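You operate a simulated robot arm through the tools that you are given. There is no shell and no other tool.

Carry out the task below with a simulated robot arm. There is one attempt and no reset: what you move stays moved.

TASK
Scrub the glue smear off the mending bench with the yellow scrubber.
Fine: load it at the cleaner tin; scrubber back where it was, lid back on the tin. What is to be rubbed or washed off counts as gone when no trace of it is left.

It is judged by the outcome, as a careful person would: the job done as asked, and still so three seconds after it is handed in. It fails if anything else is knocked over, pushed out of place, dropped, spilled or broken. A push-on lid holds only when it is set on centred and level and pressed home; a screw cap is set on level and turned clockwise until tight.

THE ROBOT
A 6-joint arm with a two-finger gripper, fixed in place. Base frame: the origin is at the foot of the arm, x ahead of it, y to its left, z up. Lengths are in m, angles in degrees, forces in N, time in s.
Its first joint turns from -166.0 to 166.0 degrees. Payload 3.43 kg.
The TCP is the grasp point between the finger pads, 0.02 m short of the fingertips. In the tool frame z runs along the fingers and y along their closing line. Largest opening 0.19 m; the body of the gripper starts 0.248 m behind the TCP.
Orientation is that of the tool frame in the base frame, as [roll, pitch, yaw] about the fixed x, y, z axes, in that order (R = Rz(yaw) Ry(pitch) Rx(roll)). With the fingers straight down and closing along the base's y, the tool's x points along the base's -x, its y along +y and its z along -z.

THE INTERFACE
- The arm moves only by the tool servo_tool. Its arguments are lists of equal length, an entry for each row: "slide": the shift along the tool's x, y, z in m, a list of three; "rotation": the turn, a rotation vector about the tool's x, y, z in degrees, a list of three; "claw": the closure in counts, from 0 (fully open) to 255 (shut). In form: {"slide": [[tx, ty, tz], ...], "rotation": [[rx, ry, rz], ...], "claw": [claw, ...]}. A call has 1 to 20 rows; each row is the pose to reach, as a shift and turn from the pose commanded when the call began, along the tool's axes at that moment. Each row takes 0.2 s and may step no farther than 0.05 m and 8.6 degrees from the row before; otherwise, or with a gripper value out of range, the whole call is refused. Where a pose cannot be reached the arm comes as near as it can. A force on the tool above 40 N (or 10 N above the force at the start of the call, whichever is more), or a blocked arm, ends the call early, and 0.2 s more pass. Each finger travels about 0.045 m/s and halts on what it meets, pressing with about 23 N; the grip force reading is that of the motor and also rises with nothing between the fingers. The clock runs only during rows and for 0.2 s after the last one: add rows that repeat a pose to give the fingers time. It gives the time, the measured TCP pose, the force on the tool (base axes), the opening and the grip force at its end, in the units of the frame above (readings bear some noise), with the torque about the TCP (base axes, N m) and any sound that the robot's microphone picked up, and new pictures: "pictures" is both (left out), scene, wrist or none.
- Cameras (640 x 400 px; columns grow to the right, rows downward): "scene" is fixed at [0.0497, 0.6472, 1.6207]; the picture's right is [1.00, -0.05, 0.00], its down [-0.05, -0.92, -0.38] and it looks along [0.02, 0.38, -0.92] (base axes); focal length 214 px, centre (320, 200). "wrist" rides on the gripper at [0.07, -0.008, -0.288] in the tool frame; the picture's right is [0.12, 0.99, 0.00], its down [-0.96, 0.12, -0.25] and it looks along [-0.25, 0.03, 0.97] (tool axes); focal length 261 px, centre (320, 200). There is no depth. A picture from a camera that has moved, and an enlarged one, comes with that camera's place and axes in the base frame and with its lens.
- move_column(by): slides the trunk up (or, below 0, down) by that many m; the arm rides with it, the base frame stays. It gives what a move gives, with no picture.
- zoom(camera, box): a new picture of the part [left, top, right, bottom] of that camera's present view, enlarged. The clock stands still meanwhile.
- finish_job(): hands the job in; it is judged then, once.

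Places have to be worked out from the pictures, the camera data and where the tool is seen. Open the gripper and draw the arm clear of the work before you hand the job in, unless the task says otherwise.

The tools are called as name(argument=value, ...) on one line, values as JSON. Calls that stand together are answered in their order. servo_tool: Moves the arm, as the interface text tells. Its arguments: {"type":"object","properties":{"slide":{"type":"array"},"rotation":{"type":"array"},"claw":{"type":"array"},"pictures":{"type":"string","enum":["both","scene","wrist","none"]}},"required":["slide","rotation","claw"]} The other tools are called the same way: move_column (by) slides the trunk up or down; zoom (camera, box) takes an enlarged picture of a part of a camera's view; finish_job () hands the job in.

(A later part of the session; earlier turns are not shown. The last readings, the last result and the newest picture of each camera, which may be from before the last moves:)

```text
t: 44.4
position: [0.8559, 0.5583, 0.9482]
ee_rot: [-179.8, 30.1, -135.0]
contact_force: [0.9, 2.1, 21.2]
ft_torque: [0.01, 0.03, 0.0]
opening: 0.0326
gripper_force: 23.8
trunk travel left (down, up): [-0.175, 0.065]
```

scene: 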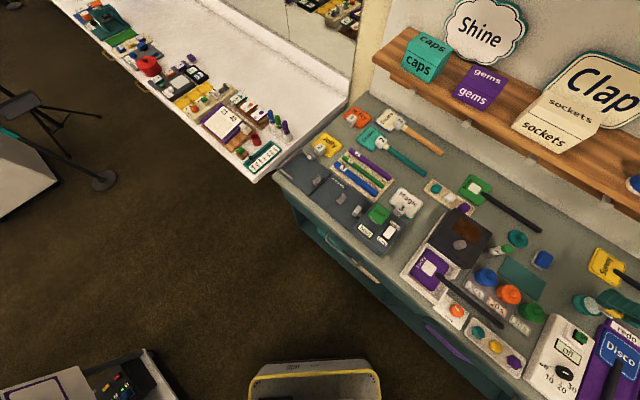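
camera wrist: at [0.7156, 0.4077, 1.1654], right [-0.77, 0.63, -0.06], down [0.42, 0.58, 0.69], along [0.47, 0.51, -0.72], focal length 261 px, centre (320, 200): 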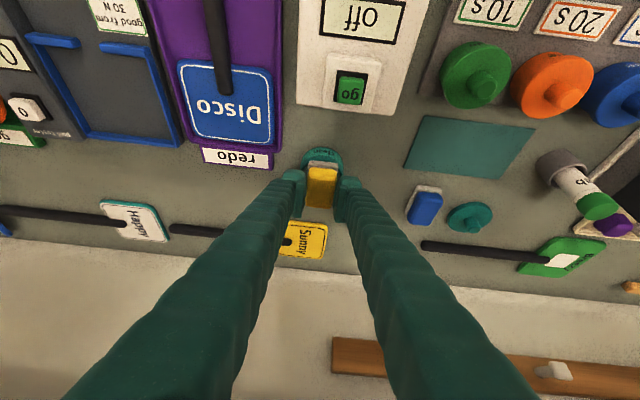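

The pad pressed the tin's mouth with about 20 N. I'll lift off and look for cleaner on the pad and check that the tin hasn't shifted.

servo_tool(slide=[[-0.005, 0, -0.0087], [-0.02, 0, -0.0346], [-0.035, 0, -0.0606]], rotation=[[0, 0, 0], [0, 0, 0], [0, 0, 0]], claw=[255, 255, 255], pictures="both")

zoom(camera="scene", box=[540, 265, 636, 325])

zoom(camera="wrist", box=[260, 130, 388, 210])

```text
t: 45.2
position: [0.8536, 0.5583, 1.0181]
ee_rot: [-180.0, 29.8, -135.2]
contact_force: [0.9, 0.1, -1.0]
ft_torque: [-0.02, -0.02, 0.02]
opening: 0.0324
gripper_force: 23.4
trunk travel left (down, up): [-0.175, 0.065]
camera wrist: at [0.7143, 0.4076, 1.2309], right [-0.77, 0.63, -0.06], down [0.42, 0.58, 0.69], along [0.47, 0.51, -0.72], focal length 261 px, centre (320, 200)
```

scene: 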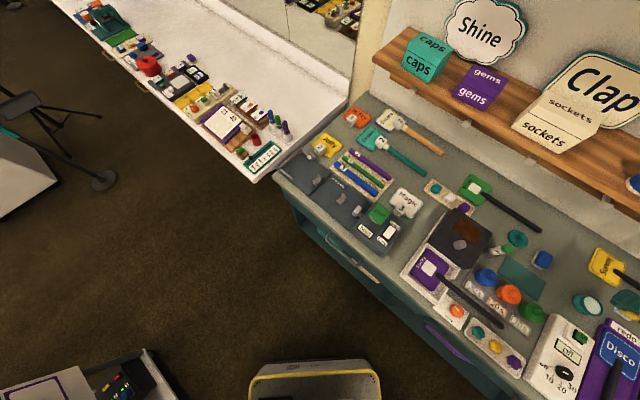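
wrist: 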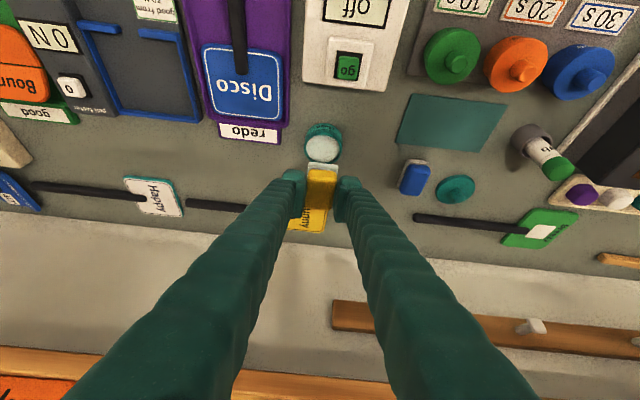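

```text
6.67 times, centred on (588, 295) of scene
camera zoom: at [0.0497, 0.6472, 1.6207], right [1.0, -0.05, 0.0], down [-0.05, -0.92, -0.38], along [0.02, 0.38, -0.92], focal length 1430 px, centre (-1467, -433)
```

zoom: 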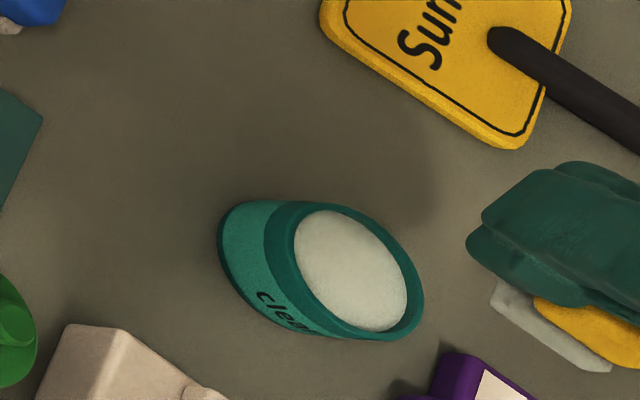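

```text
5.00 times, centred on (324, 170) of wrist
camera zoom: at [0.7143, 0.4076, 1.2309], right [-0.77, 0.63, -0.06], down [0.42, 0.58, 0.69], along [0.47, 0.51, -0.72], focal length 1303 px, centre (300, 350)
```

zoom: 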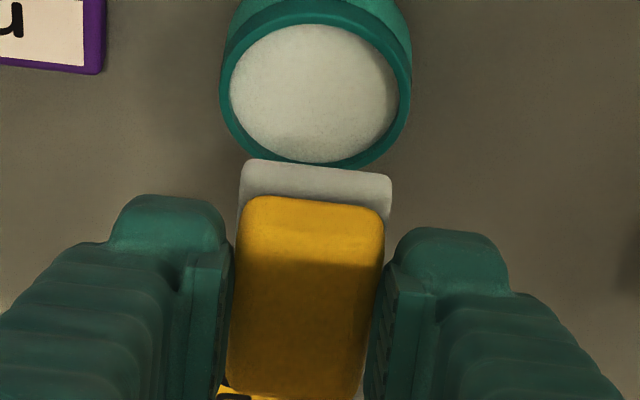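

The pad has turned from tan to white, so it is loaded, and the tin hasn't moved. Now I'll carry the scrubber to above the smear, keeping the 30° tilt.

servo_tool(slide=[[0.0221, 0.002, -0.0307], [0.0443, 0.0045, -0.0614], [0.0664, 0.007, -0.092], [0.0885, 0.009, -0.1227]], rotation=[[0, 0, 0], [0, 0, 0], [0, 0, 0], [0, 0, 0]], claw=[255, 255, 255, 255], pictures="none")

servo_tool(slide=[[0.0142, -0.0414, -0.0073], [0.0285, -0.0828, -0.0145], [0.0427, -0.1242, -0.0218], [0.0569, -0.1656, -0.029], [0.0712, -0.207, -0.0363], [0.0854, -0.2485, -0.0435], [0.0996, -0.2899, -0.0508], [0.1139, -0.3313, -0.058], [0.1281, -0.3727, -0.0653], [0.1423, -0.4141, -0.0725], [0.1566, -0.4555, -0.0798], [0.1708, -0.4969, -0.087]], rotation=[[2.0, 0, 3.46], [3.99, 0, 6.92], [5.99, 0, 10.38], [7.98, 0, 13.83], [9.98, 0, 17.29], [11.98, 0, 20.75], [13.97, 0, 24.21], [15.97, 0, 27.67], [17.96, 0, 31.12], [19.96, 0, 34.58], [21.95, 0, 38.04], [23.95, 0, 41.5]], claw=[255, 255, 255, 255, 255, 255, 255, 255, 255, 255, 255, 255], pictures="wrist")

zoom(camera="wrist", box=[240, 130, 400, 230])

```text
t: 46.2
position: [0.751, 0.4663, 1.0799]
ee_rot: [-179.9, 29.9, -135.2]
contact_force: [1.2, 0.9, -0.8]
ft_torque: [-0.03, 0.07, -0.02]
opening: 0.0323
gripper_force: 23.2
trunk travel left (down, up): [-0.175, 0.065]
```

```text
t: 48.8
position: [0.9649, -0.0196, 1.0732]
ee_rot: [-179.7, 30.0, 177.0]
contact_force: [-0.5, 0.3, 0.7]
ft_torque: [-0.08, -0.02, -0.02]
opening: 0.0325
gripper_force: 23.0
trunk travel left (down, up): [-0.175, 0.065]
camera wrist: at [0.76, -0.0163, 1.286], right [-0.05, 1.0, -0.06], down [0.71, 0.08, 0.7], along [0.7, -0.01, -0.72], focal length 261 px, centre (320, 200)
```

wrist: 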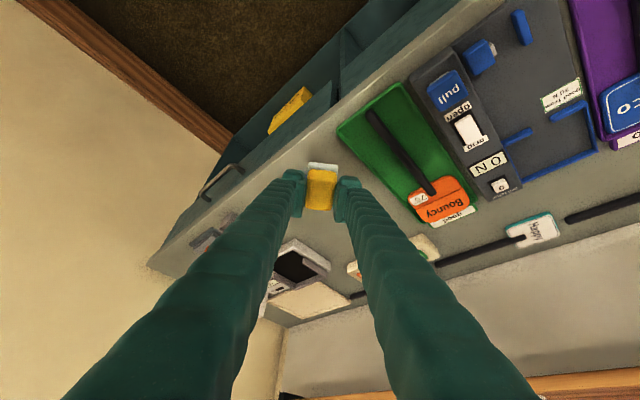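

```text
4.00 times, centred on (320, 180) of wrist
camera zoom: at [0.76, -0.0163, 1.286], right [-0.05, 1.0, -0.06], down [0.71, 0.08, 0.7], along [0.7, -0.01, -0.72], focal length 1043 px, centre (320, 280)
```

zoom: 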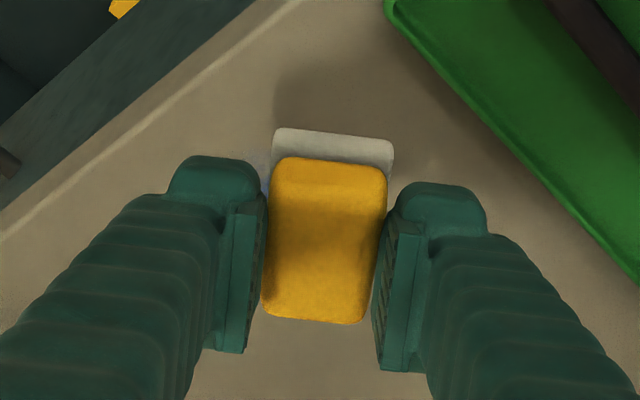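

I'll move down to just above the smear with the pad over its centre.

servo_tool(slide=[[-0.0102, -0.0052, 0.0378], [-0.0204, -0.0105, 0.0755], [-0.0306, -0.0157, 0.1133], [-0.0408, -0.021, 0.151], [-0.051, -0.0262, 0.1888]], rotation=[[0, 0, 0], [0, 0, 0], [0, 0, 0], [0, 0, 0], [0, 0, 0]], claw=[255, 255, 255, 255, 255], pictures="wrist")

zoom(camera="wrist", box=[240, 110, 400, 210])

```text
t: 50.0
position: [1.1035, -0.0549, 0.934]
ee_rot: [-179.8, 30.1, 176.9]
contact_force: [-0.6, 0.5, 0.7]
ft_torque: [-0.03, -0.04, 0.02]
opening: 0.0327
gripper_force: 23.8
trunk travel left (down, up): [-0.175, 0.065]
camera wrist: at [0.8973, -0.0514, 1.147], right [-0.05, 1.0, -0.06], down [0.71, 0.08, 0.7], along [0.7, -0.01, -0.72], focal length 261 px, centre (320, 200)
```

wrist: 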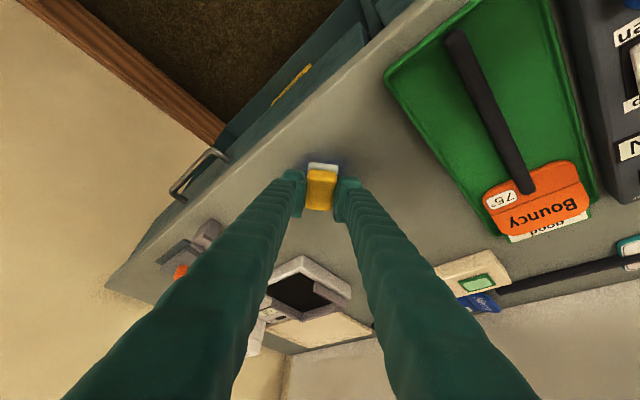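

```text
4.00 times, centred on (320, 160) of wrist
camera zoom: at [0.8973, -0.0514, 1.147], right [-0.05, 1.0, -0.06], down [0.71, 0.08, 0.7], along [0.7, -0.01, -0.72], focal length 1043 px, centre (320, 360)
```

zoom: 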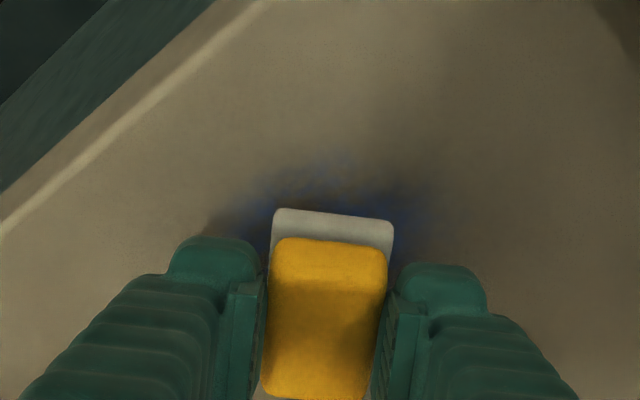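

The smear shows around the pad, spanning roughly x 1.07–1.145 and y −0.09 to −0.02. I'll lower the pad into light contact.

servo_tool(slide=[[0.003, 0, 0.0052], [0.0055, 0, 0.0095]], rotation=[[0, 0, 0], [0, 0, 0]], claw=[255, 255], pictures="none")

servo_tool(slide=[[0.001, 0, 0.0017]], rotation=[[0, 0, 0]], claw=[255], pictures="none")

servo_tool(slide=[[0.001, 0, 0.0017]], rotation=[[0, 0, 0]], claw=[255], pictures="none")

```text
t: 50.6
position: [1.1015, -0.0541, 0.9215]
ee_rot: [-179.9, 30.0, 177.0]
contact_force: [-0.6, 0.7, -0.5]
ft_torque: [-0.03, 0.01, 0.04]
opening: 0.0325
gripper_force: 23.2
trunk travel left (down, up): [-0.175, 0.065]
```

```text
t: 51.0
position: [1.1024, -0.0537, 0.9191]
ee_rot: [180.0, 30.0, 177.0]
contact_force: [0.5, 0.7, -1.4]
ft_torque: [0.01, 0.01, -0.04]
opening: 0.0326
gripper_force: 22.9
trunk travel left (down, up): [-0.175, 0.065]
```

```text
t: 51.4
position: [1.1013, -0.0536, 0.9177]
ee_rot: [-179.7, 30.2, 176.9]
contact_force: [1.0, -0.2, 4.9]
ft_torque: [0.03, 0.12, 0.03]
opening: 0.0324
gripper_force: 23.1
trunk travel left (down, up): [-0.175, 0.065]
```

There is about 5 N of contact. I'll press slightly more and rub side to side across the middle of the smear.

servo_tool(slide=[[0.0004, 0.0, 0.0007], [0.0004, 0.015, 0.0007], [0.0004, 0.03, 0.0007], [0.0004, 0.038, 0.0007], [0.0004, 0.025, 0.0007], [0.0004, 0.01, 0.0007], [0.0004, -0.005, 0.0007], [0.0004, -0.02, 0.0007], [0.0004, -0.035, 0.0007], [0.0004, -0.04, 0.0007], [0.0004, -0.025, 0.0007], [0.0004, -0.01, 0.0007], [0.0004, 0.005, 0.0007], [0.0004, 0.02, 0.0007], [0.0004, 0.035, 0.0007], [0.0004, 0.02, 0.0007], [0.0004, 0.005, 0.0007], [0.0004, -0.01, 0.0007], [0.0004, -0.025, 0.0007], [0.0004, -0.04, 0.0007]], rotation=[[0, 0, 0], [0, 0, 0], [0, 0, 0], [0, 0, 0], [0, 0, 0], [0, 0, 0], [0, 0, 0], [0, 0, 0], [0, 0, 0], [0, 0, 0], [0, 0, 0], [0, 0, 0], [0, 0, 0], [0, 0, 0], [0, 0, 0], [0, 0, 0], [0, 0, 0], [0, 0, 0], [0, 0, 0], [0, 0, 0]], claw=[255, 255, 255, 255, 255, 255, 255, 255, 255, 255, 255, 255, 255, 255, 255, 255, 255, 255, 255, 255], pictures="wrist")

zoom(camera="wrist", box=[260, 110, 420, 210])

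```text
t: 55.6
position: [1.1015, -0.0948, 0.9181]
ee_rot: [-179.8, 30.0, 177.1]
contact_force: [-0.7, -1.0, 0.1]
ft_torque: [0.0, 0.05, -0.02]
opening: 0.0326
gripper_force: 23.5
trunk travel left (down, up): [-0.175, 0.065]
camera wrist: at [0.8958, -0.0915, 1.1304], right [-0.05, 1.0, -0.06], down [0.71, 0.08, 0.69], along [0.7, -0.01, -0.72], focal length 261 px, centre (320, 200)
```

wrist: 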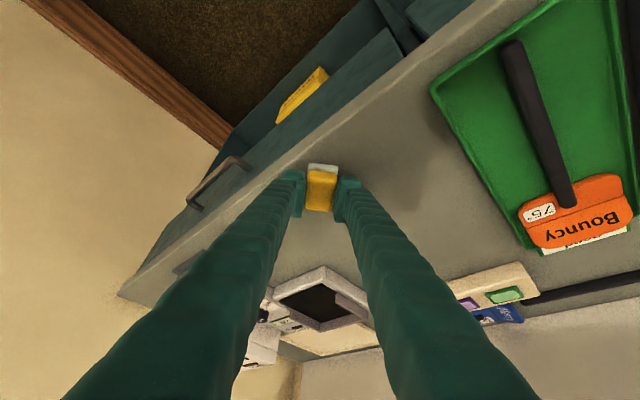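

```text
4.00 times, centred on (340, 160) of wrist
camera zoom: at [0.8958, -0.0915, 1.1304], right [-0.05, 1.0, -0.06], down [0.71, 0.08, 0.69], along [0.7, -0.01, -0.72], focal length 1043 px, centre (240, 360)
```

zoom: 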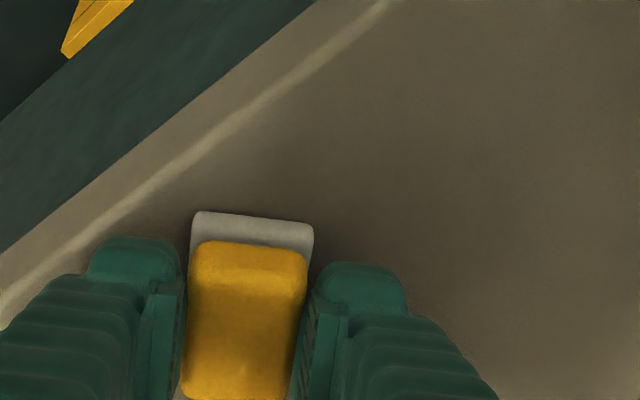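

The swept area already looks clean. I'll continue over the near and far parts with slightly more pressure to cover the whole smear.

servo_tool(slide=[[0.0006, 0.0, 0.001], [0.0136, 0.0, -0.0065], [0.0136, 0.016, -0.0065], [0.0136, 0.032, -0.0065], [0.0136, 0.048, -0.0065], [0.0136, 0.064, -0.0065], [0.0136, 0.08, -0.0065], [0.0136, 0.06, -0.0065], [0.0136, 0.04, -0.0065], [0.0136, 0.02, -0.0065], [-0.0124, 0.01, 0.0085], [-0.0124, 0.03, 0.0085], [-0.0124, 0.05, 0.0085], [-0.0124, 0.07, 0.0085], [-0.0124, 0.08, 0.0085], [-0.0211, 0.075, 0.0135], [-0.0211, 0.055, 0.0135], [-0.0211, 0.035, 0.0135], [-0.0211, 0.015, 0.0135], [-0.0211, 0.0, 0.0135]], rotation=[[0, 0, 0], [0, 0, 0], [0, 0, 0], [0, 0, 0], [0, 0, 0], [0, 0, 0], [0, 0, 0], [0, 0, 0], [0, 0, 0], [0, 0, 0], [0, 0, 0], [0, 0, 0], [0, 0, 0], [0, 0, 0], [0, 0, 0], [0, 0, 0], [0, 0, 0], [0, 0, 0], [0, 0, 0], [0, 0, 0]], claw=[255, 255, 255, 255, 255, 255, 255, 255, 255, 255, 255, 255, 255, 255, 255, 255, 255, 255, 255, 255], pictures="wrist")

zoom(camera="wrist", box=[260, 110, 420, 210])

```text
t: 59.8
position: [1.1256, -0.0976, 0.9159]
ee_rot: [-179.8, 29.9, 176.8]
contact_force: [-0.5, -0.9, 5.4]
ft_torque: [-0.1, -0.02, -0.01]
opening: 0.0324
gripper_force: 23.3
trunk travel left (down, up): [-0.175, 0.065]
camera wrist: at [0.9198, -0.0937, 1.13], right [-0.05, 1.0, -0.06], down [0.72, 0.08, 0.69], along [0.7, -0.01, -0.72], focal length 261 px, centre (320, 200)
```

wrist: 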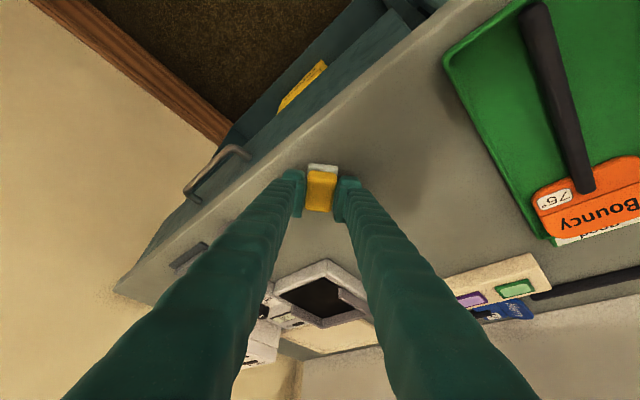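

```text
4.00 times, centred on (340, 160) of wrist
camera zoom: at [0.9198, -0.0937, 1.13], right [-0.05, 1.0, -0.06], down [0.72, 0.08, 0.69], along [0.7, -0.01, -0.72], focal length 1043 px, centre (240, 360)
```

zoom: 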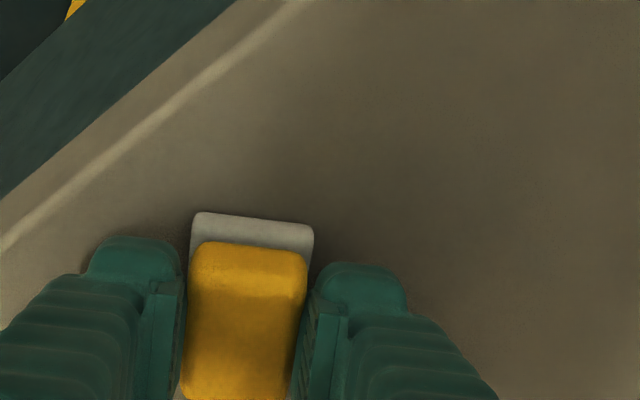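

The smear looks gone here. I'll lift clear and look at the whole area from above.

servo_tool(slide=[[-0.0106, 0.0121, -0.0124], [-0.0212, 0.0242, -0.0247], [-0.0423, 0.0483, -0.0494], [-0.0423, 0.0483, -0.0494]], rotation=[[0, 0, 0], [0, 0, 0], [0, 0, 0], [0, 0, 0]], claw=[255, 255, 255, 255], pictures="wrist")

zoom(camera="wrist", box=[240, 90, 400, 190])

zoom(camera="wrist", box=[280, 110, 360, 160])

```text
t: 60.8
position: [1.1406, -0.0486, 0.9821]
ee_rot: [-179.9, 30.0, 176.8]
contact_force: [0.1, 0.1, 0.3]
ft_torque: [-0.04, -0.02, 0.0]
opening: 0.0326
gripper_force: 22.8
trunk travel left (down, up): [-0.175, 0.065]
camera wrist: at [0.9337, -0.046, 1.1949], right [-0.05, 1.0, -0.06], down [0.71, 0.08, 0.69], along [0.7, -0.01, -0.72], focal length 261 px, centre (320, 200)
```

wrist: 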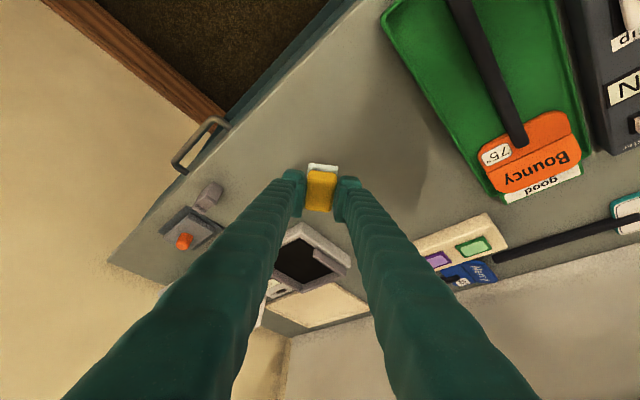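

```text
4.00 times, centred on (320, 140) of wrist
camera zoom: at [0.9337, -0.046, 1.1949], right [-0.05, 1.0, -0.06], down [0.71, 0.08, 0.69], along [0.7, -0.01, -0.72], focal length 1043 px, centre (320, 440)
```

zoom: 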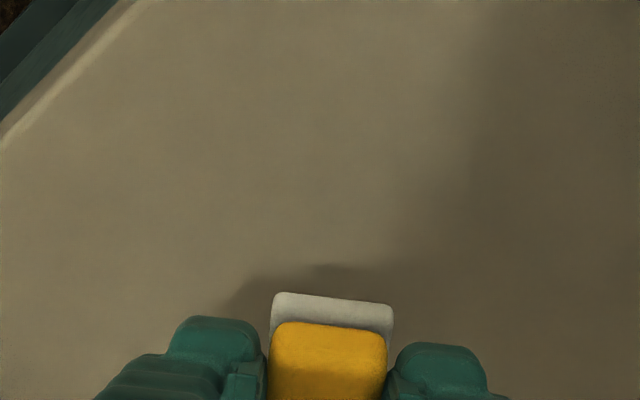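

```text
8.00 times, centred on (320, 135) of wrist
camera zoom: at [0.9337, -0.046, 1.1949], right [-0.05, 1.0, -0.06], down [0.71, 0.08, 0.69], along [0.7, -0.01, -0.72], focal length 2085 px, centre (320, 720)
```

zoom: 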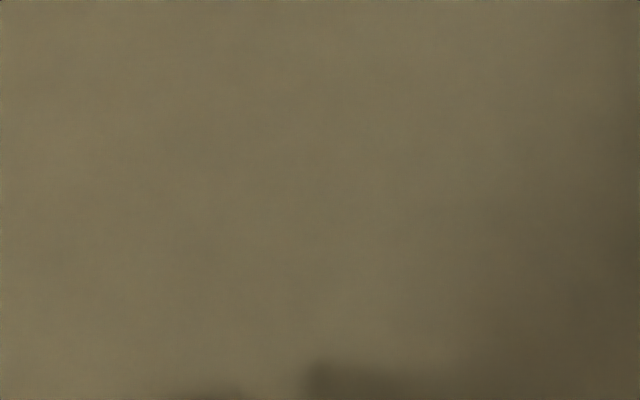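

It looks clean, possibly with the faintest tint left in the centre. To be sure no trace remains, I'll give the whole patch another full pass with lengthwise strokes and a little more pressure.

servo_tool(slide=[[0.0254, -0.029, 0.0296], [0.0398, -0.0483, 0.0451], [0.0426, -0.0483, 0.05], [0.0599, -0.0483, 0.04], [0.0772, -0.0403, 0.03], [0.0772, -0.0283, 0.03], [0.0599, -0.0283, 0.04], [0.0426, -0.0283, 0.05], [0.0426, -0.0133, 0.05], [0.0599, -0.0133, 0.04], [0.0772, -0.0133, 0.03], [0.0772, 0.0017, 0.03], [0.0599, 0.0017, 0.04], [0.0426, 0.0017, 0.05], [0.0426, 0.0167, 0.05], [0.0599, 0.0167, 0.04], [0.0772, 0.0167, 0.03], [0.0772, 0.0317, 0.03], [0.0599, 0.0317, 0.04], [0.0426, 0.0317, 0.05]], rotation=[[0, 0, 0], [0, 0, 0], [0, 0, 0], [0, 0, 0], [0, 0, 0], [0, 0, 0], [0, 0, 0], [0, 0, 0], [0, 0, 0], [0, 0, 0], [0, 0, 0], [0, 0, 0], [0, 0, 0], [0, 0, 0], [0, 0, 0], [0, 0, 0], [0, 0, 0], [0, 0, 0], [0, 0, 0], [0, 0, 0]], claw=[255, 255, 255, 255, 255, 255, 255, 255, 255, 255, 255, 255, 255, 255, 255, 255, 255, 255, 255, 255], pictures="none")

```text
t: 65.0
position: [1.1308, -0.0164, 0.9167]
ee_rot: [-179.9, 30.0, 177.0]
contact_force: [-1.0, 0.7, 14.8]
ft_torque: [0.03, 0.0, -0.04]
opening: 0.0328
gripper_force: 23.8
trunk travel left (down, up): [-0.175, 0.065]
```

servo_tool(slide=[[0, -0.02, 0], [0, -0.04, 0], [0, -0.06, 0], [0, -0.08, 0], [0.013, -0.08, -0.0075], [0.013, -0.06, -0.0075], [0.013, -0.04, -0.0075], [0.013, -0.02, -0.0075], [0.013, 0, -0.0075], [0.026, 0, -0.015], [0.026, -0.02, -0.015], [0.026, -0.04, -0.015], [0.026, -0.06, -0.015], [0.026, -0.08, -0.015], [0.039, -0.07, -0.0225], [0.039, -0.05, -0.0225], [0.039, -0.03, -0.0225], [0.039, -0.01, -0.0225], [0.024, -0.01, -0.0485], [-0.009, -0.022, -0.0495]], rotation=[[0, 0, 0], [0, 0, 0], [0, 0, 0], [0, 0, 0], [0, 0, 0], [0, 0, 0], [0, 0, 0], [0, 0, 0], [0, 0, 0], [0, 0, 0], [0, 0, 0], [0, 0, 0], [0, 0, 0], [0, 0, 0], [0, 0, 0], [0, 0, 0], [0, 0, 0], [0, 0, 0], [0, 0, 0], [0, 0, 0]], claw=[255, 255, 255, 255, 255, 255, 255, 255, 255, 255, 255, 255, 255, 255, 255, 255, 255, 255, 255, 255], pictures="none")

servo_tool(slide=[[-0.0336, -0.0115, -0.001], [-0.0336, -0.0115, -0.001]], rotation=[[0, 0, 0], [0, 0, 0]], claw=[255, 255], pictures="wrist")

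zoom(camera="wrist", box=[240, 90, 400, 190])

zoom(camera="wrist", box=[210, 30, 430, 170])

```text
t: 69.2
position: [1.1118, -0.0362, 0.9641]
ee_rot: [-179.9, 30.0, 176.9]
contact_force: [-0.6, 1.0, 0.3]
ft_torque: [0.01, 0.02, -0.01]
opening: 0.0324
gripper_force: 22.7
trunk travel left (down, up): [-0.175, 0.065]
```

```text
t: 69.8
position: [1.1411, -0.049, 0.98]
ee_rot: [-179.9, 30.0, 177.0]
contact_force: [1.2, -0.4, -0.5]
ft_torque: [0.01, 0.0, 0.01]
opening: 0.0325
gripper_force: 22.8
trunk travel left (down, up): [-0.175, 0.065]
camera wrist: at [0.9356, -0.046, 1.1937], right [-0.05, 1.0, -0.06], down [0.71, 0.08, 0.69], along [0.7, -0.01, -0.72], focal length 261 px, centre (320, 200)
```

wrist: 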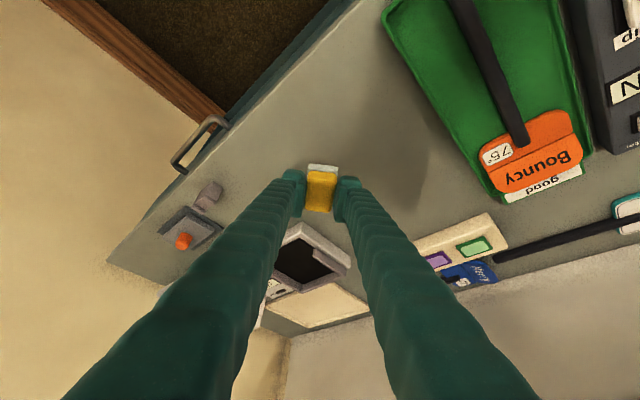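

```text
4.00 times, centred on (320, 140) of wrist
camera zoom: at [0.9356, -0.046, 1.1937], right [-0.05, 1.0, -0.06], down [0.71, 0.08, 0.69], along [0.7, -0.01, -0.72], focal length 1043 px, centre (320, 440)
```

zoom: 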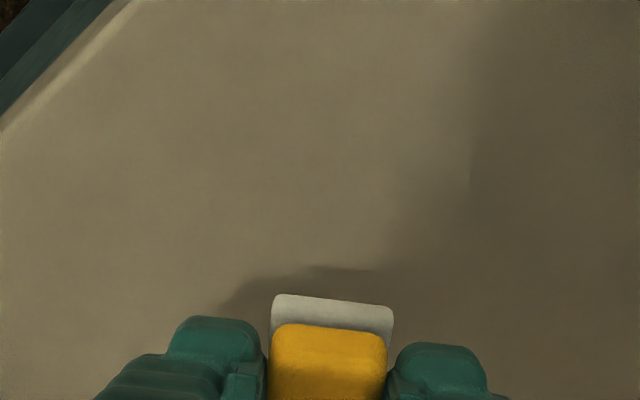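

```text
2.86 times, centred on (320, 100) of wrist
camera zoom: at [0.9356, -0.046, 1.1937], right [-0.05, 1.0, -0.06], down [0.71, 0.08, 0.69], along [0.7, -0.01, -0.72], focal length 745 px, centre (320, 486)
```

zoom: 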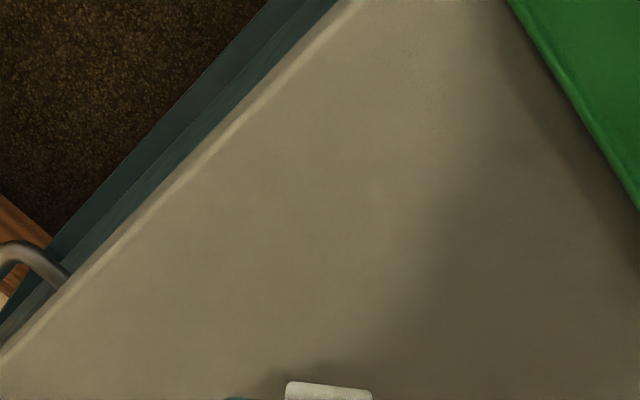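

No trace of blue remains. I'll now carry the scrubber back to its place beside the blue one.

servo_tool(slide=[[0.0214, 0.004, -0.0339], [0.0429, 0.0079, -0.0678], [0.0643, 0.0119, -0.1017], [0.0858, 0.0158, -0.1356], [0.1072, 0.0198, -0.1695]], rotation=[[0, 0, 0], [0, 0, 0], [0, 0, 0], [0, 0, 0], [0, 0, 0]], claw=[255, 255, 255, 255, 255], pictures="wrist")

servo_tool(slide=[[0.017, 0.0395, -0.0104], [0.0339, 0.0791, -0.0209], [0.0509, 0.1186, -0.0313], [0.0678, 0.1581, -0.0418], [0.0848, 0.1977, -0.0522], [0.1018, 0.2372, -0.0626], [0.1187, 0.2767, -0.0731], [0.1357, 0.3163, -0.0835], [0.1526, 0.3558, -0.094], [0.1696, 0.3953, -0.1044], [0.1865, 0.4349, -0.1149], [0.2035, 0.4744, -0.1253]], rotation=[[-2.0, 0, -3.46], [-4.0, 0, -6.92], [-5.99, 0, -10.38], [-7.99, 0, -13.84], [-9.99, 0, -17.3], [-11.99, 0, -20.77], [-13.99, 0, -24.23], [-15.99, 0, -27.69], [-17.98, 0, -31.15], [-19.98, 0, -34.61], [-21.98, 0, -38.07], [-23.98, 0, -41.53]], claw=[255, 255, 255, 255, 255, 255, 255, 255, 255, 255, 255, 255], pictures="none")

servo_tool(slide=[[-0.0219, 0.0144, 0.0346], [-0.0439, 0.0287, 0.0692], [-0.0658, 0.0431, 0.1038], [-0.0878, 0.0574, 0.1384], [-0.1097, 0.0718, 0.173]], rotation=[[0, 0, 0], [0, 0, 0], [0, 0, 0], [0, 0, 0], [0, 0, 0]], claw=[255, 255, 255, 255, 255], pictures="both")

zoom(camera="wrist", box=[280, 150, 376, 210])

zoom(camera="scene", box=[520, 235, 616, 295])

```text
t: 71.0
position: [0.9619, -0.0204, 1.0715]
ee_rot: [-179.8, 29.8, 177.0]
contact_force: [1.6, -0.2, -0.4]
ft_torque: [0.02, 0.07, 0.03]
opening: 0.0325
gripper_force: 22.6
trunk travel left (down, up): [-0.175, 0.065]
camera wrist: at [0.7575, -0.0184, 1.2851], right [-0.05, 1.0, -0.06], down [0.72, 0.08, 0.69], along [0.7, -0.01, -0.72], focal length 261 px, centre (320, 200)
```

wrist: 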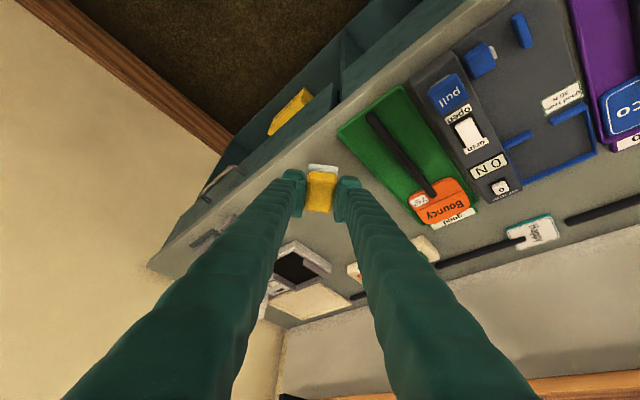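

```text
t: 73.6
position: [0.7505, 0.4657, 1.0778]
ee_rot: [-179.9, 29.9, -135.1]
contact_force: [0.6, -0.4, 0.1]
ft_torque: [0.09, 0.03, 0.08]
opening: 0.0326
gripper_force: 22.6
trunk travel left (down, up): [-0.175, 0.065]
```

```text
t: 74.8
position: [0.832, 0.6444, 0.9825]
ee_rot: [-179.9, 29.9, -135.1]
contact_force: [-0.3, -0.3, -0.3]
ft_torque: [0.07, -0.01, 0.01]
opening: 0.0326
gripper_force: 22.4
trunk travel left (down, up): [-0.175, 0.065]
camera wrist: at [0.691, 0.4933, 1.1951], right [-0.77, 0.63, -0.06], down [0.42, 0.58, 0.7], along [0.47, 0.51, -0.72], focal length 261 px, centre (320, 200)
```

scene: 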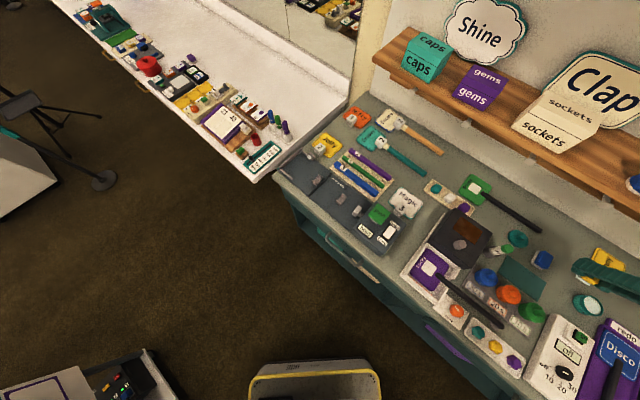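
wrist: 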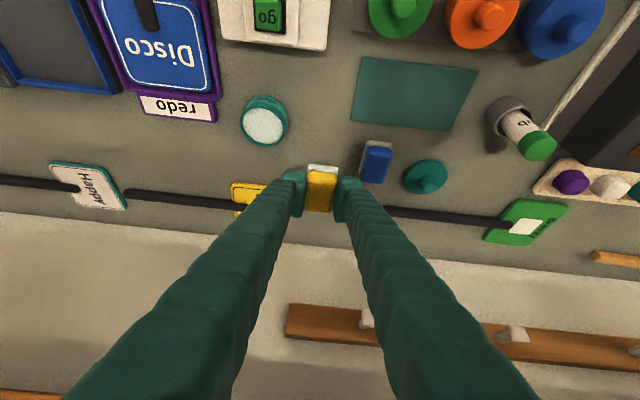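

```text
6.67 times, centred on (328, 180) of wrist
camera zoom: at [0.691, 0.4933, 1.1951], right [-0.77, 0.63, -0.06], down [0.42, 0.58, 0.7], along [0.47, 0.51, -0.72], focal length 1738 px, centre (267, 333)
```

zoom: 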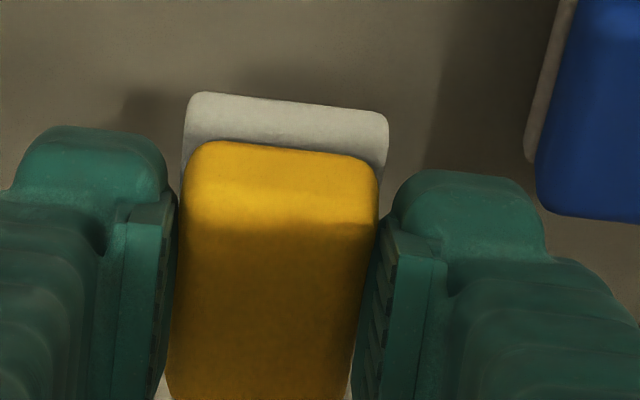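

```text
6.67 times, centred on (568, 265) of scene
camera zoom: at [0.0497, 0.6472, 1.6207], right [1.0, -0.05, 0.0], down [-0.05, -0.92, -0.38], along [0.02, 0.38, -0.92], focal length 1430 px, centre (-1333, -233)
```

zoom: 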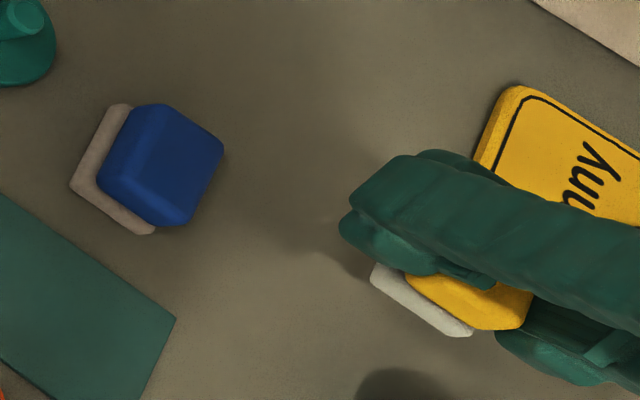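

The scrubber sits in the grip as it was picked, only about 5 mm higher. I'll take another reading here to fix the placement precisely.

servo_tool(slide=[[0, 0, 0]], rotation=[[0, 0, 0]], claw=[255], pictures="none")

servo_tool(slide=[[0, 0, 0]], rotation=[[0, 0, 0]], claw=[255], pictures="none")

servo_tool(slide=[[0, 0, 0]], rotation=[[0, 0, 0]], claw=[255], pictures="none")

```text
t: 75.2
position: [0.8312, 0.6443, 0.9799]
ee_rot: [-179.9, 30.0, -135.1]
contact_force: [-0.2, 0.1, 0.1]
ft_torque: [-0.02, -0.02, 0.03]
opening: 0.0326
gripper_force: 22.9
trunk travel left (down, up): [-0.175, 0.065]
```

```text
t: 75.6
position: [0.8316, 0.643, 0.9804]
ee_rot: [-179.9, 29.9, -135.1]
contact_force: [-0.6, 0.3, 0.3]
ft_torque: [0.0, -0.01, 0.0]
opening: 0.0325
gripper_force: 23.3
trunk travel left (down, up): [-0.175, 0.065]
```

```text
t: 76.0
position: [0.8313, 0.6435, 0.9824]
ee_rot: [-179.9, 29.9, -135.1]
contact_force: [0.3, -0.4, -0.6]
ft_torque: [0.03, 0.07, 0.01]
opening: 0.0324
gripper_force: 23.1
trunk travel left (down, up): [-0.175, 0.065]
```

Averaged readings show I need +3.3 mm along the bench and −1 mm in depth to match the pick pose. I'll correct and lower to just above contact.

servo_tool(slide=[[0.0008, 0.0033, -0.0005], [0.0108, 0.0033, 0.0168], [0.0208, 0.0033, 0.0341], [0.0288, 0.0033, 0.048]], rotation=[[0, 0, 0], [0, 0, 0], [0, 0, 0], [0, 0, 0]], claw=[255, 255, 255, 255], pictures="wrist")

zoom(camera="wrist", box=[280, 150, 376, 210])

zoom(camera="scene", box=[520, 235, 616, 295])

```text
t: 77.0
position: [0.8264, 0.6453, 0.9275]
ee_rot: [-179.9, 29.9, -135.2]
contact_force: [0.1, -0.1, 0.2]
ft_torque: [0.0, -0.01, 0.03]
opening: 0.0323
gripper_force: 23.0
trunk travel left (down, up): [-0.175, 0.065]
camera wrist: at [0.6863, 0.495, 1.1399], right [-0.77, 0.63, -0.06], down [0.42, 0.58, 0.69], along [0.47, 0.51, -0.72], focal length 261 px, centre (320, 200)
```

wrist: 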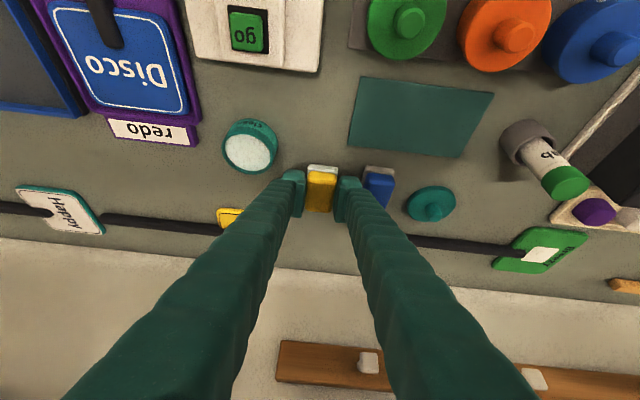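

```text
6.67 times, centred on (328, 180) of wrist
camera zoom: at [0.6863, 0.495, 1.1399], right [-0.77, 0.63, -0.06], down [0.42, 0.58, 0.69], along [0.47, 0.51, -0.72], focal length 1738 px, centre (267, 333)
```

zoom: 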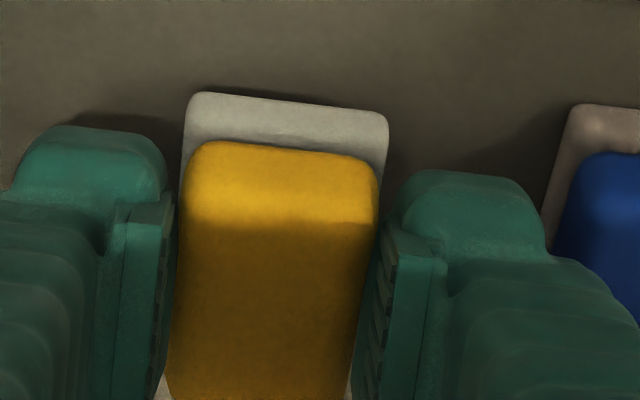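

```text
6.67 times, centred on (568, 265) of scene
camera zoom: at [0.0497, 0.6472, 1.6207], right [1.0, -0.05, 0.0], down [-0.05, -0.92, -0.38], along [0.02, 0.38, -0.92], focal length 1430 px, centre (-1333, -233)
```

zoom: 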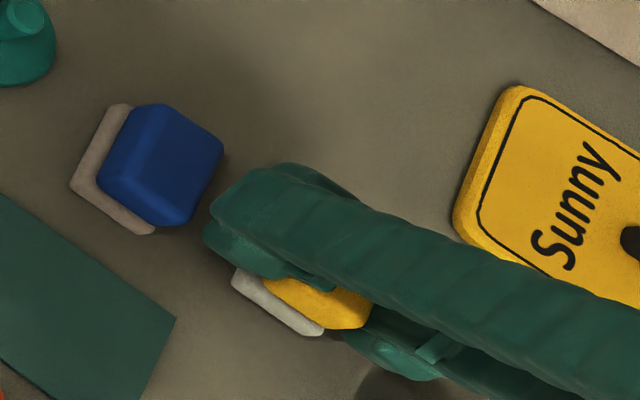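

The pad corner in the scene view will land on its original pixel after the remaining ~1 cm descent. I'll continue down to contact.

servo_tool(slide=[[0.002, 0, 0.0035], [0.004, 0, 0.0069]], rotation=[[0, 0, 0], [0, 0, 0]], claw=[255, 255], pictures="none")

servo_tool(slide=[[0.0007, 0, 0.0012]], rotation=[[0, 0, 0]], claw=[255], pictures="none")

servo_tool(slide=[[0.0007, 0, 0.0012]], rotation=[[0, 0, 0]], claw=[255], pictures="none")

zoom(camera="scene", box=[520, 235, 616, 295])

```text
t: 77.6
position: [0.8264, 0.646, 0.9192]
ee_rot: [-179.8, 29.9, -135.1]
contact_force: [0.1, -1.3, 0.1]
ft_torque: [0.01, -0.05, 0.01]
opening: 0.0324
gripper_force: 22.8
trunk travel left (down, up): [-0.175, 0.065]
```

```text
t: 78.0
position: [0.8264, 0.6458, 0.919]
ee_rot: [-179.8, 30.0, -135.1]
contact_force: [-0.2, -0.5, -0.1]
ft_torque: [0.0, -0.02, -0.01]
opening: 0.0324
gripper_force: 22.9
trunk travel left (down, up): [-0.175, 0.065]
```

```text
t: 78.4
position: [0.8265, 0.6464, 0.9164]
ee_rot: [-179.9, 29.9, -135.2]
contact_force: [0.3, 0.2, 0.1]
ft_torque: [0.0, -0.01, 0.02]
opening: 0.0324
gripper_force: 22.6
trunk travel left (down, up): [-0.175, 0.065]
```

```text
6.67 times, centred on (568, 265) of scene
camera zoom: at [0.0497, 0.6472, 1.6207], right [1.0, -0.05, 0.0], down [-0.05, -0.92, -0.38], along [0.02, 0.38, -0.92], focal length 1430 px, centre (-1333, -233)
```

zoom: 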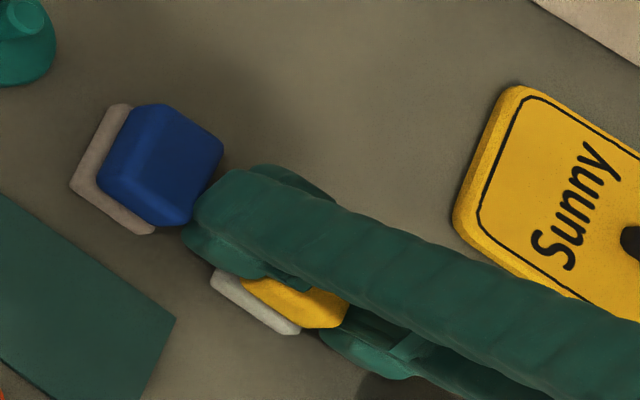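

servo_tool(slide=[[0.0005, -0.0015, 0.0008]], rotation=[[0, 0, 0]], claw=[255], pictures="none")

servo_tool(slide=[[0.0005, 0, 0.0009]], rotation=[[0, 0, 0]], claw=[255], pictures="none")

zoom(camera="scene", box=[520, 235, 616, 295])

```text
t: 78.8
position: [0.8272, 0.646, 0.9172]
ee_rot: [-180.0, 29.9, -135.1]
contact_force: [0.6, 0.8, -0.5]
ft_torque: [0.01, -0.01, 0.01]
opening: 0.0325
gripper_force: 22.6
trunk travel left (down, up): [-0.175, 0.065]
```

```text
t: 79.2
position: [0.8269, 0.6452, 0.9169]
ee_rot: [-179.9, 30.0, -135.1]
contact_force: [-0.1, 0.3, 4.6]
ft_torque: [0.05, -0.04, 0.01]
opening: 0.0324
gripper_force: 23.0
trunk travel left (down, up): [-0.175, 0.065]
```

```text
6.67 times, centred on (568, 265) of scene
camera zoom: at [0.0497, 0.6472, 1.6207], right [1.0, -0.05, 0.0], down [-0.05, -0.92, -0.38], along [0.02, 0.38, -0.92], focal length 1430 px, centre (-1333, -233)
```

zoom: 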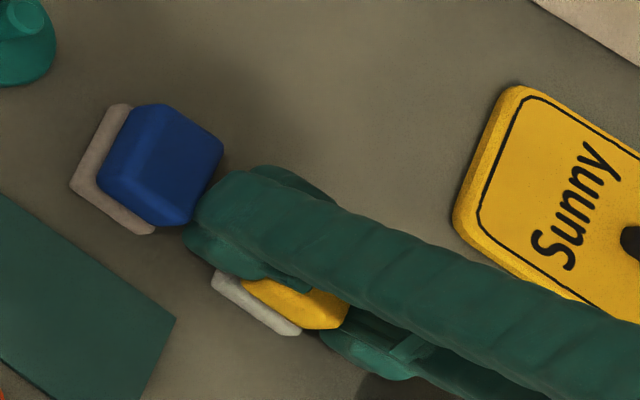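

The pad is in contact at 4.6 N and its corners match their original pixels. I'll open just a little, so as not to disturb the blue one, then back out along the tool axis.

servo_tool(slide=[[0, 0, 0], [0, 0, 0], [0, 0, 0]], rotation=[[0, 0, 0], [0, 0, 0], [0, 0, 0]], claw=[205, 205, 205], pictures="none")

zoom(camera="wrist", box=[280, 150, 376, 210])

zoom(camera="scene", box=[520, 235, 616, 295])

```text
t: 80.0
position: [0.8269, 0.6456, 0.9151]
ee_rot: [-179.8, 29.9, -135.0]
contact_force: [0.6, 0.4, -0.2]
ft_torque: [-0.02, -0.03, 0.01]
opening: 0.0372
gripper_force: 0.1
trunk travel left (down, up): [-0.175, 0.065]
```

```text
6.67 times, centred on (328, 180) of wrist
camera zoom: at [0.6871, 0.4951, 1.1283], right [-0.77, 0.63, -0.06], down [0.42, 0.58, 0.69], along [0.47, 0.51, -0.72], focal length 1738 px, centre (267, 333)
```

zoom: 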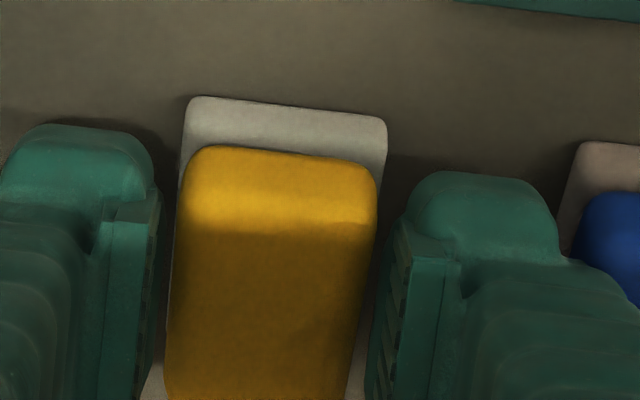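

```text
6.67 times, centred on (568, 265) of scene
camera zoom: at [0.0497, 0.6472, 1.6207], right [1.0, -0.05, 0.0], down [-0.05, -0.92, -0.38], along [0.02, 0.38, -0.92], focal length 1430 px, centre (-1333, -233)
```

zoom: 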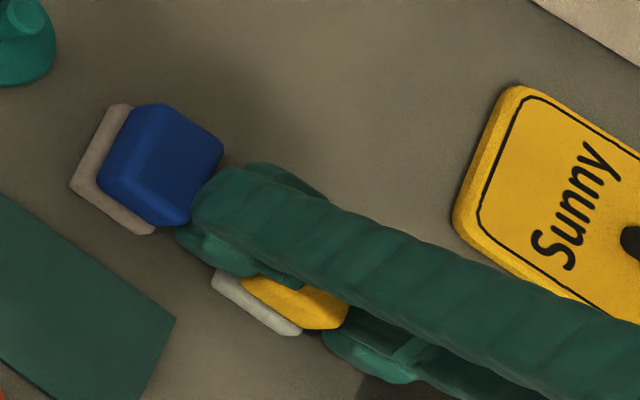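

Released, with clearance on both sides and the blue block unmoved. I'll back out along the tool axis.

servo_tool(slide=[[0, 0, -0.01], [0, 0, -0.025], [0, 0, -0.05], [0, 0, -0.08], [0, 0, -0.1]], rotation=[[0, 0, 0], [0, 0, 0], [0, 0, 0], [0, 0, 0], [0, 0, 0]], claw=[205, 205, 205, 205, 205], pictures="both")

zoom(camera="wrist", box=[240, 130, 400, 230])

zoom(camera="scene", box=[520, 235, 616, 295])

```text
t: 81.2
position: [0.7919, 0.611, 0.9991]
ee_rot: [-180.0, 30.0, -135.1]
contact_force: [0.5, 0.1, -0.4]
ft_torque: [-0.01, 0.01, -0.01]
opening: 0.0372
gripper_force: 0.0
trunk travel left (down, up): [-0.175, 0.065]
camera wrist: at [0.6513, 0.4607, 1.214], right [-0.77, 0.63, -0.06], down [0.42, 0.58, 0.69], along [0.47, 0.51, -0.72], focal length 261 px, centre (320, 200)
```

scene: 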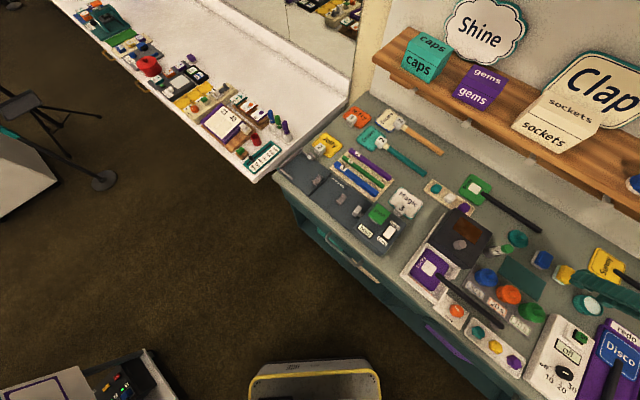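
wrist: 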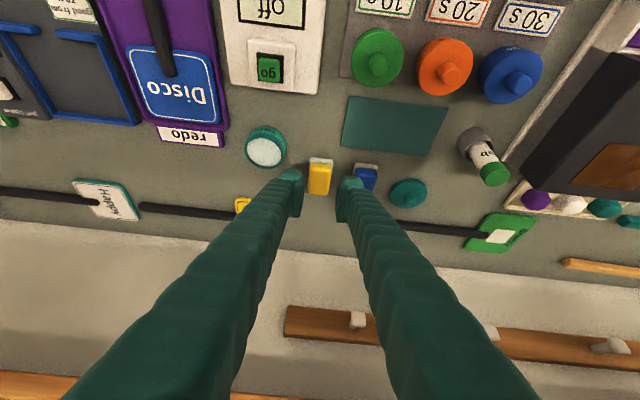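

```text
4.00 times, centred on (320, 180) of wrist
camera zoom: at [0.6513, 0.4607, 1.214], right [-0.77, 0.63, -0.06], down [0.42, 0.58, 0.69], along [0.47, 0.51, -0.72], focal length 1043 px, centre (320, 280)
```

zoom: 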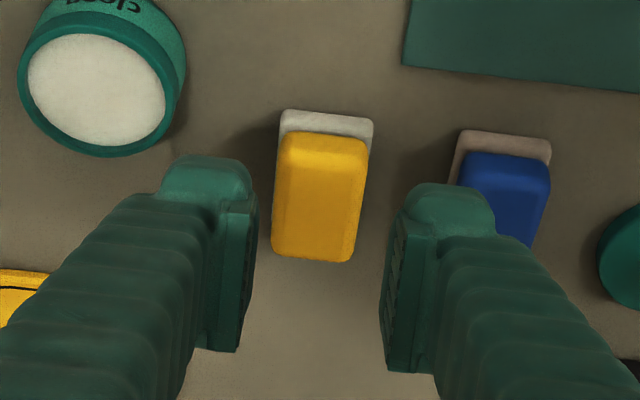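

```text
6.67 times, centred on (568, 265) of scene
camera zoom: at [0.0497, 0.6472, 1.6207], right [1.0, -0.05, 0.0], down [-0.05, -0.92, -0.38], along [0.02, 0.38, -0.92], focal length 1430 px, centre (-1333, -233)
```

zoom: 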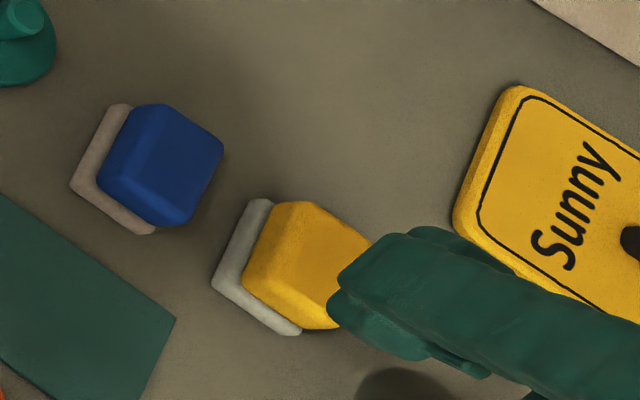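

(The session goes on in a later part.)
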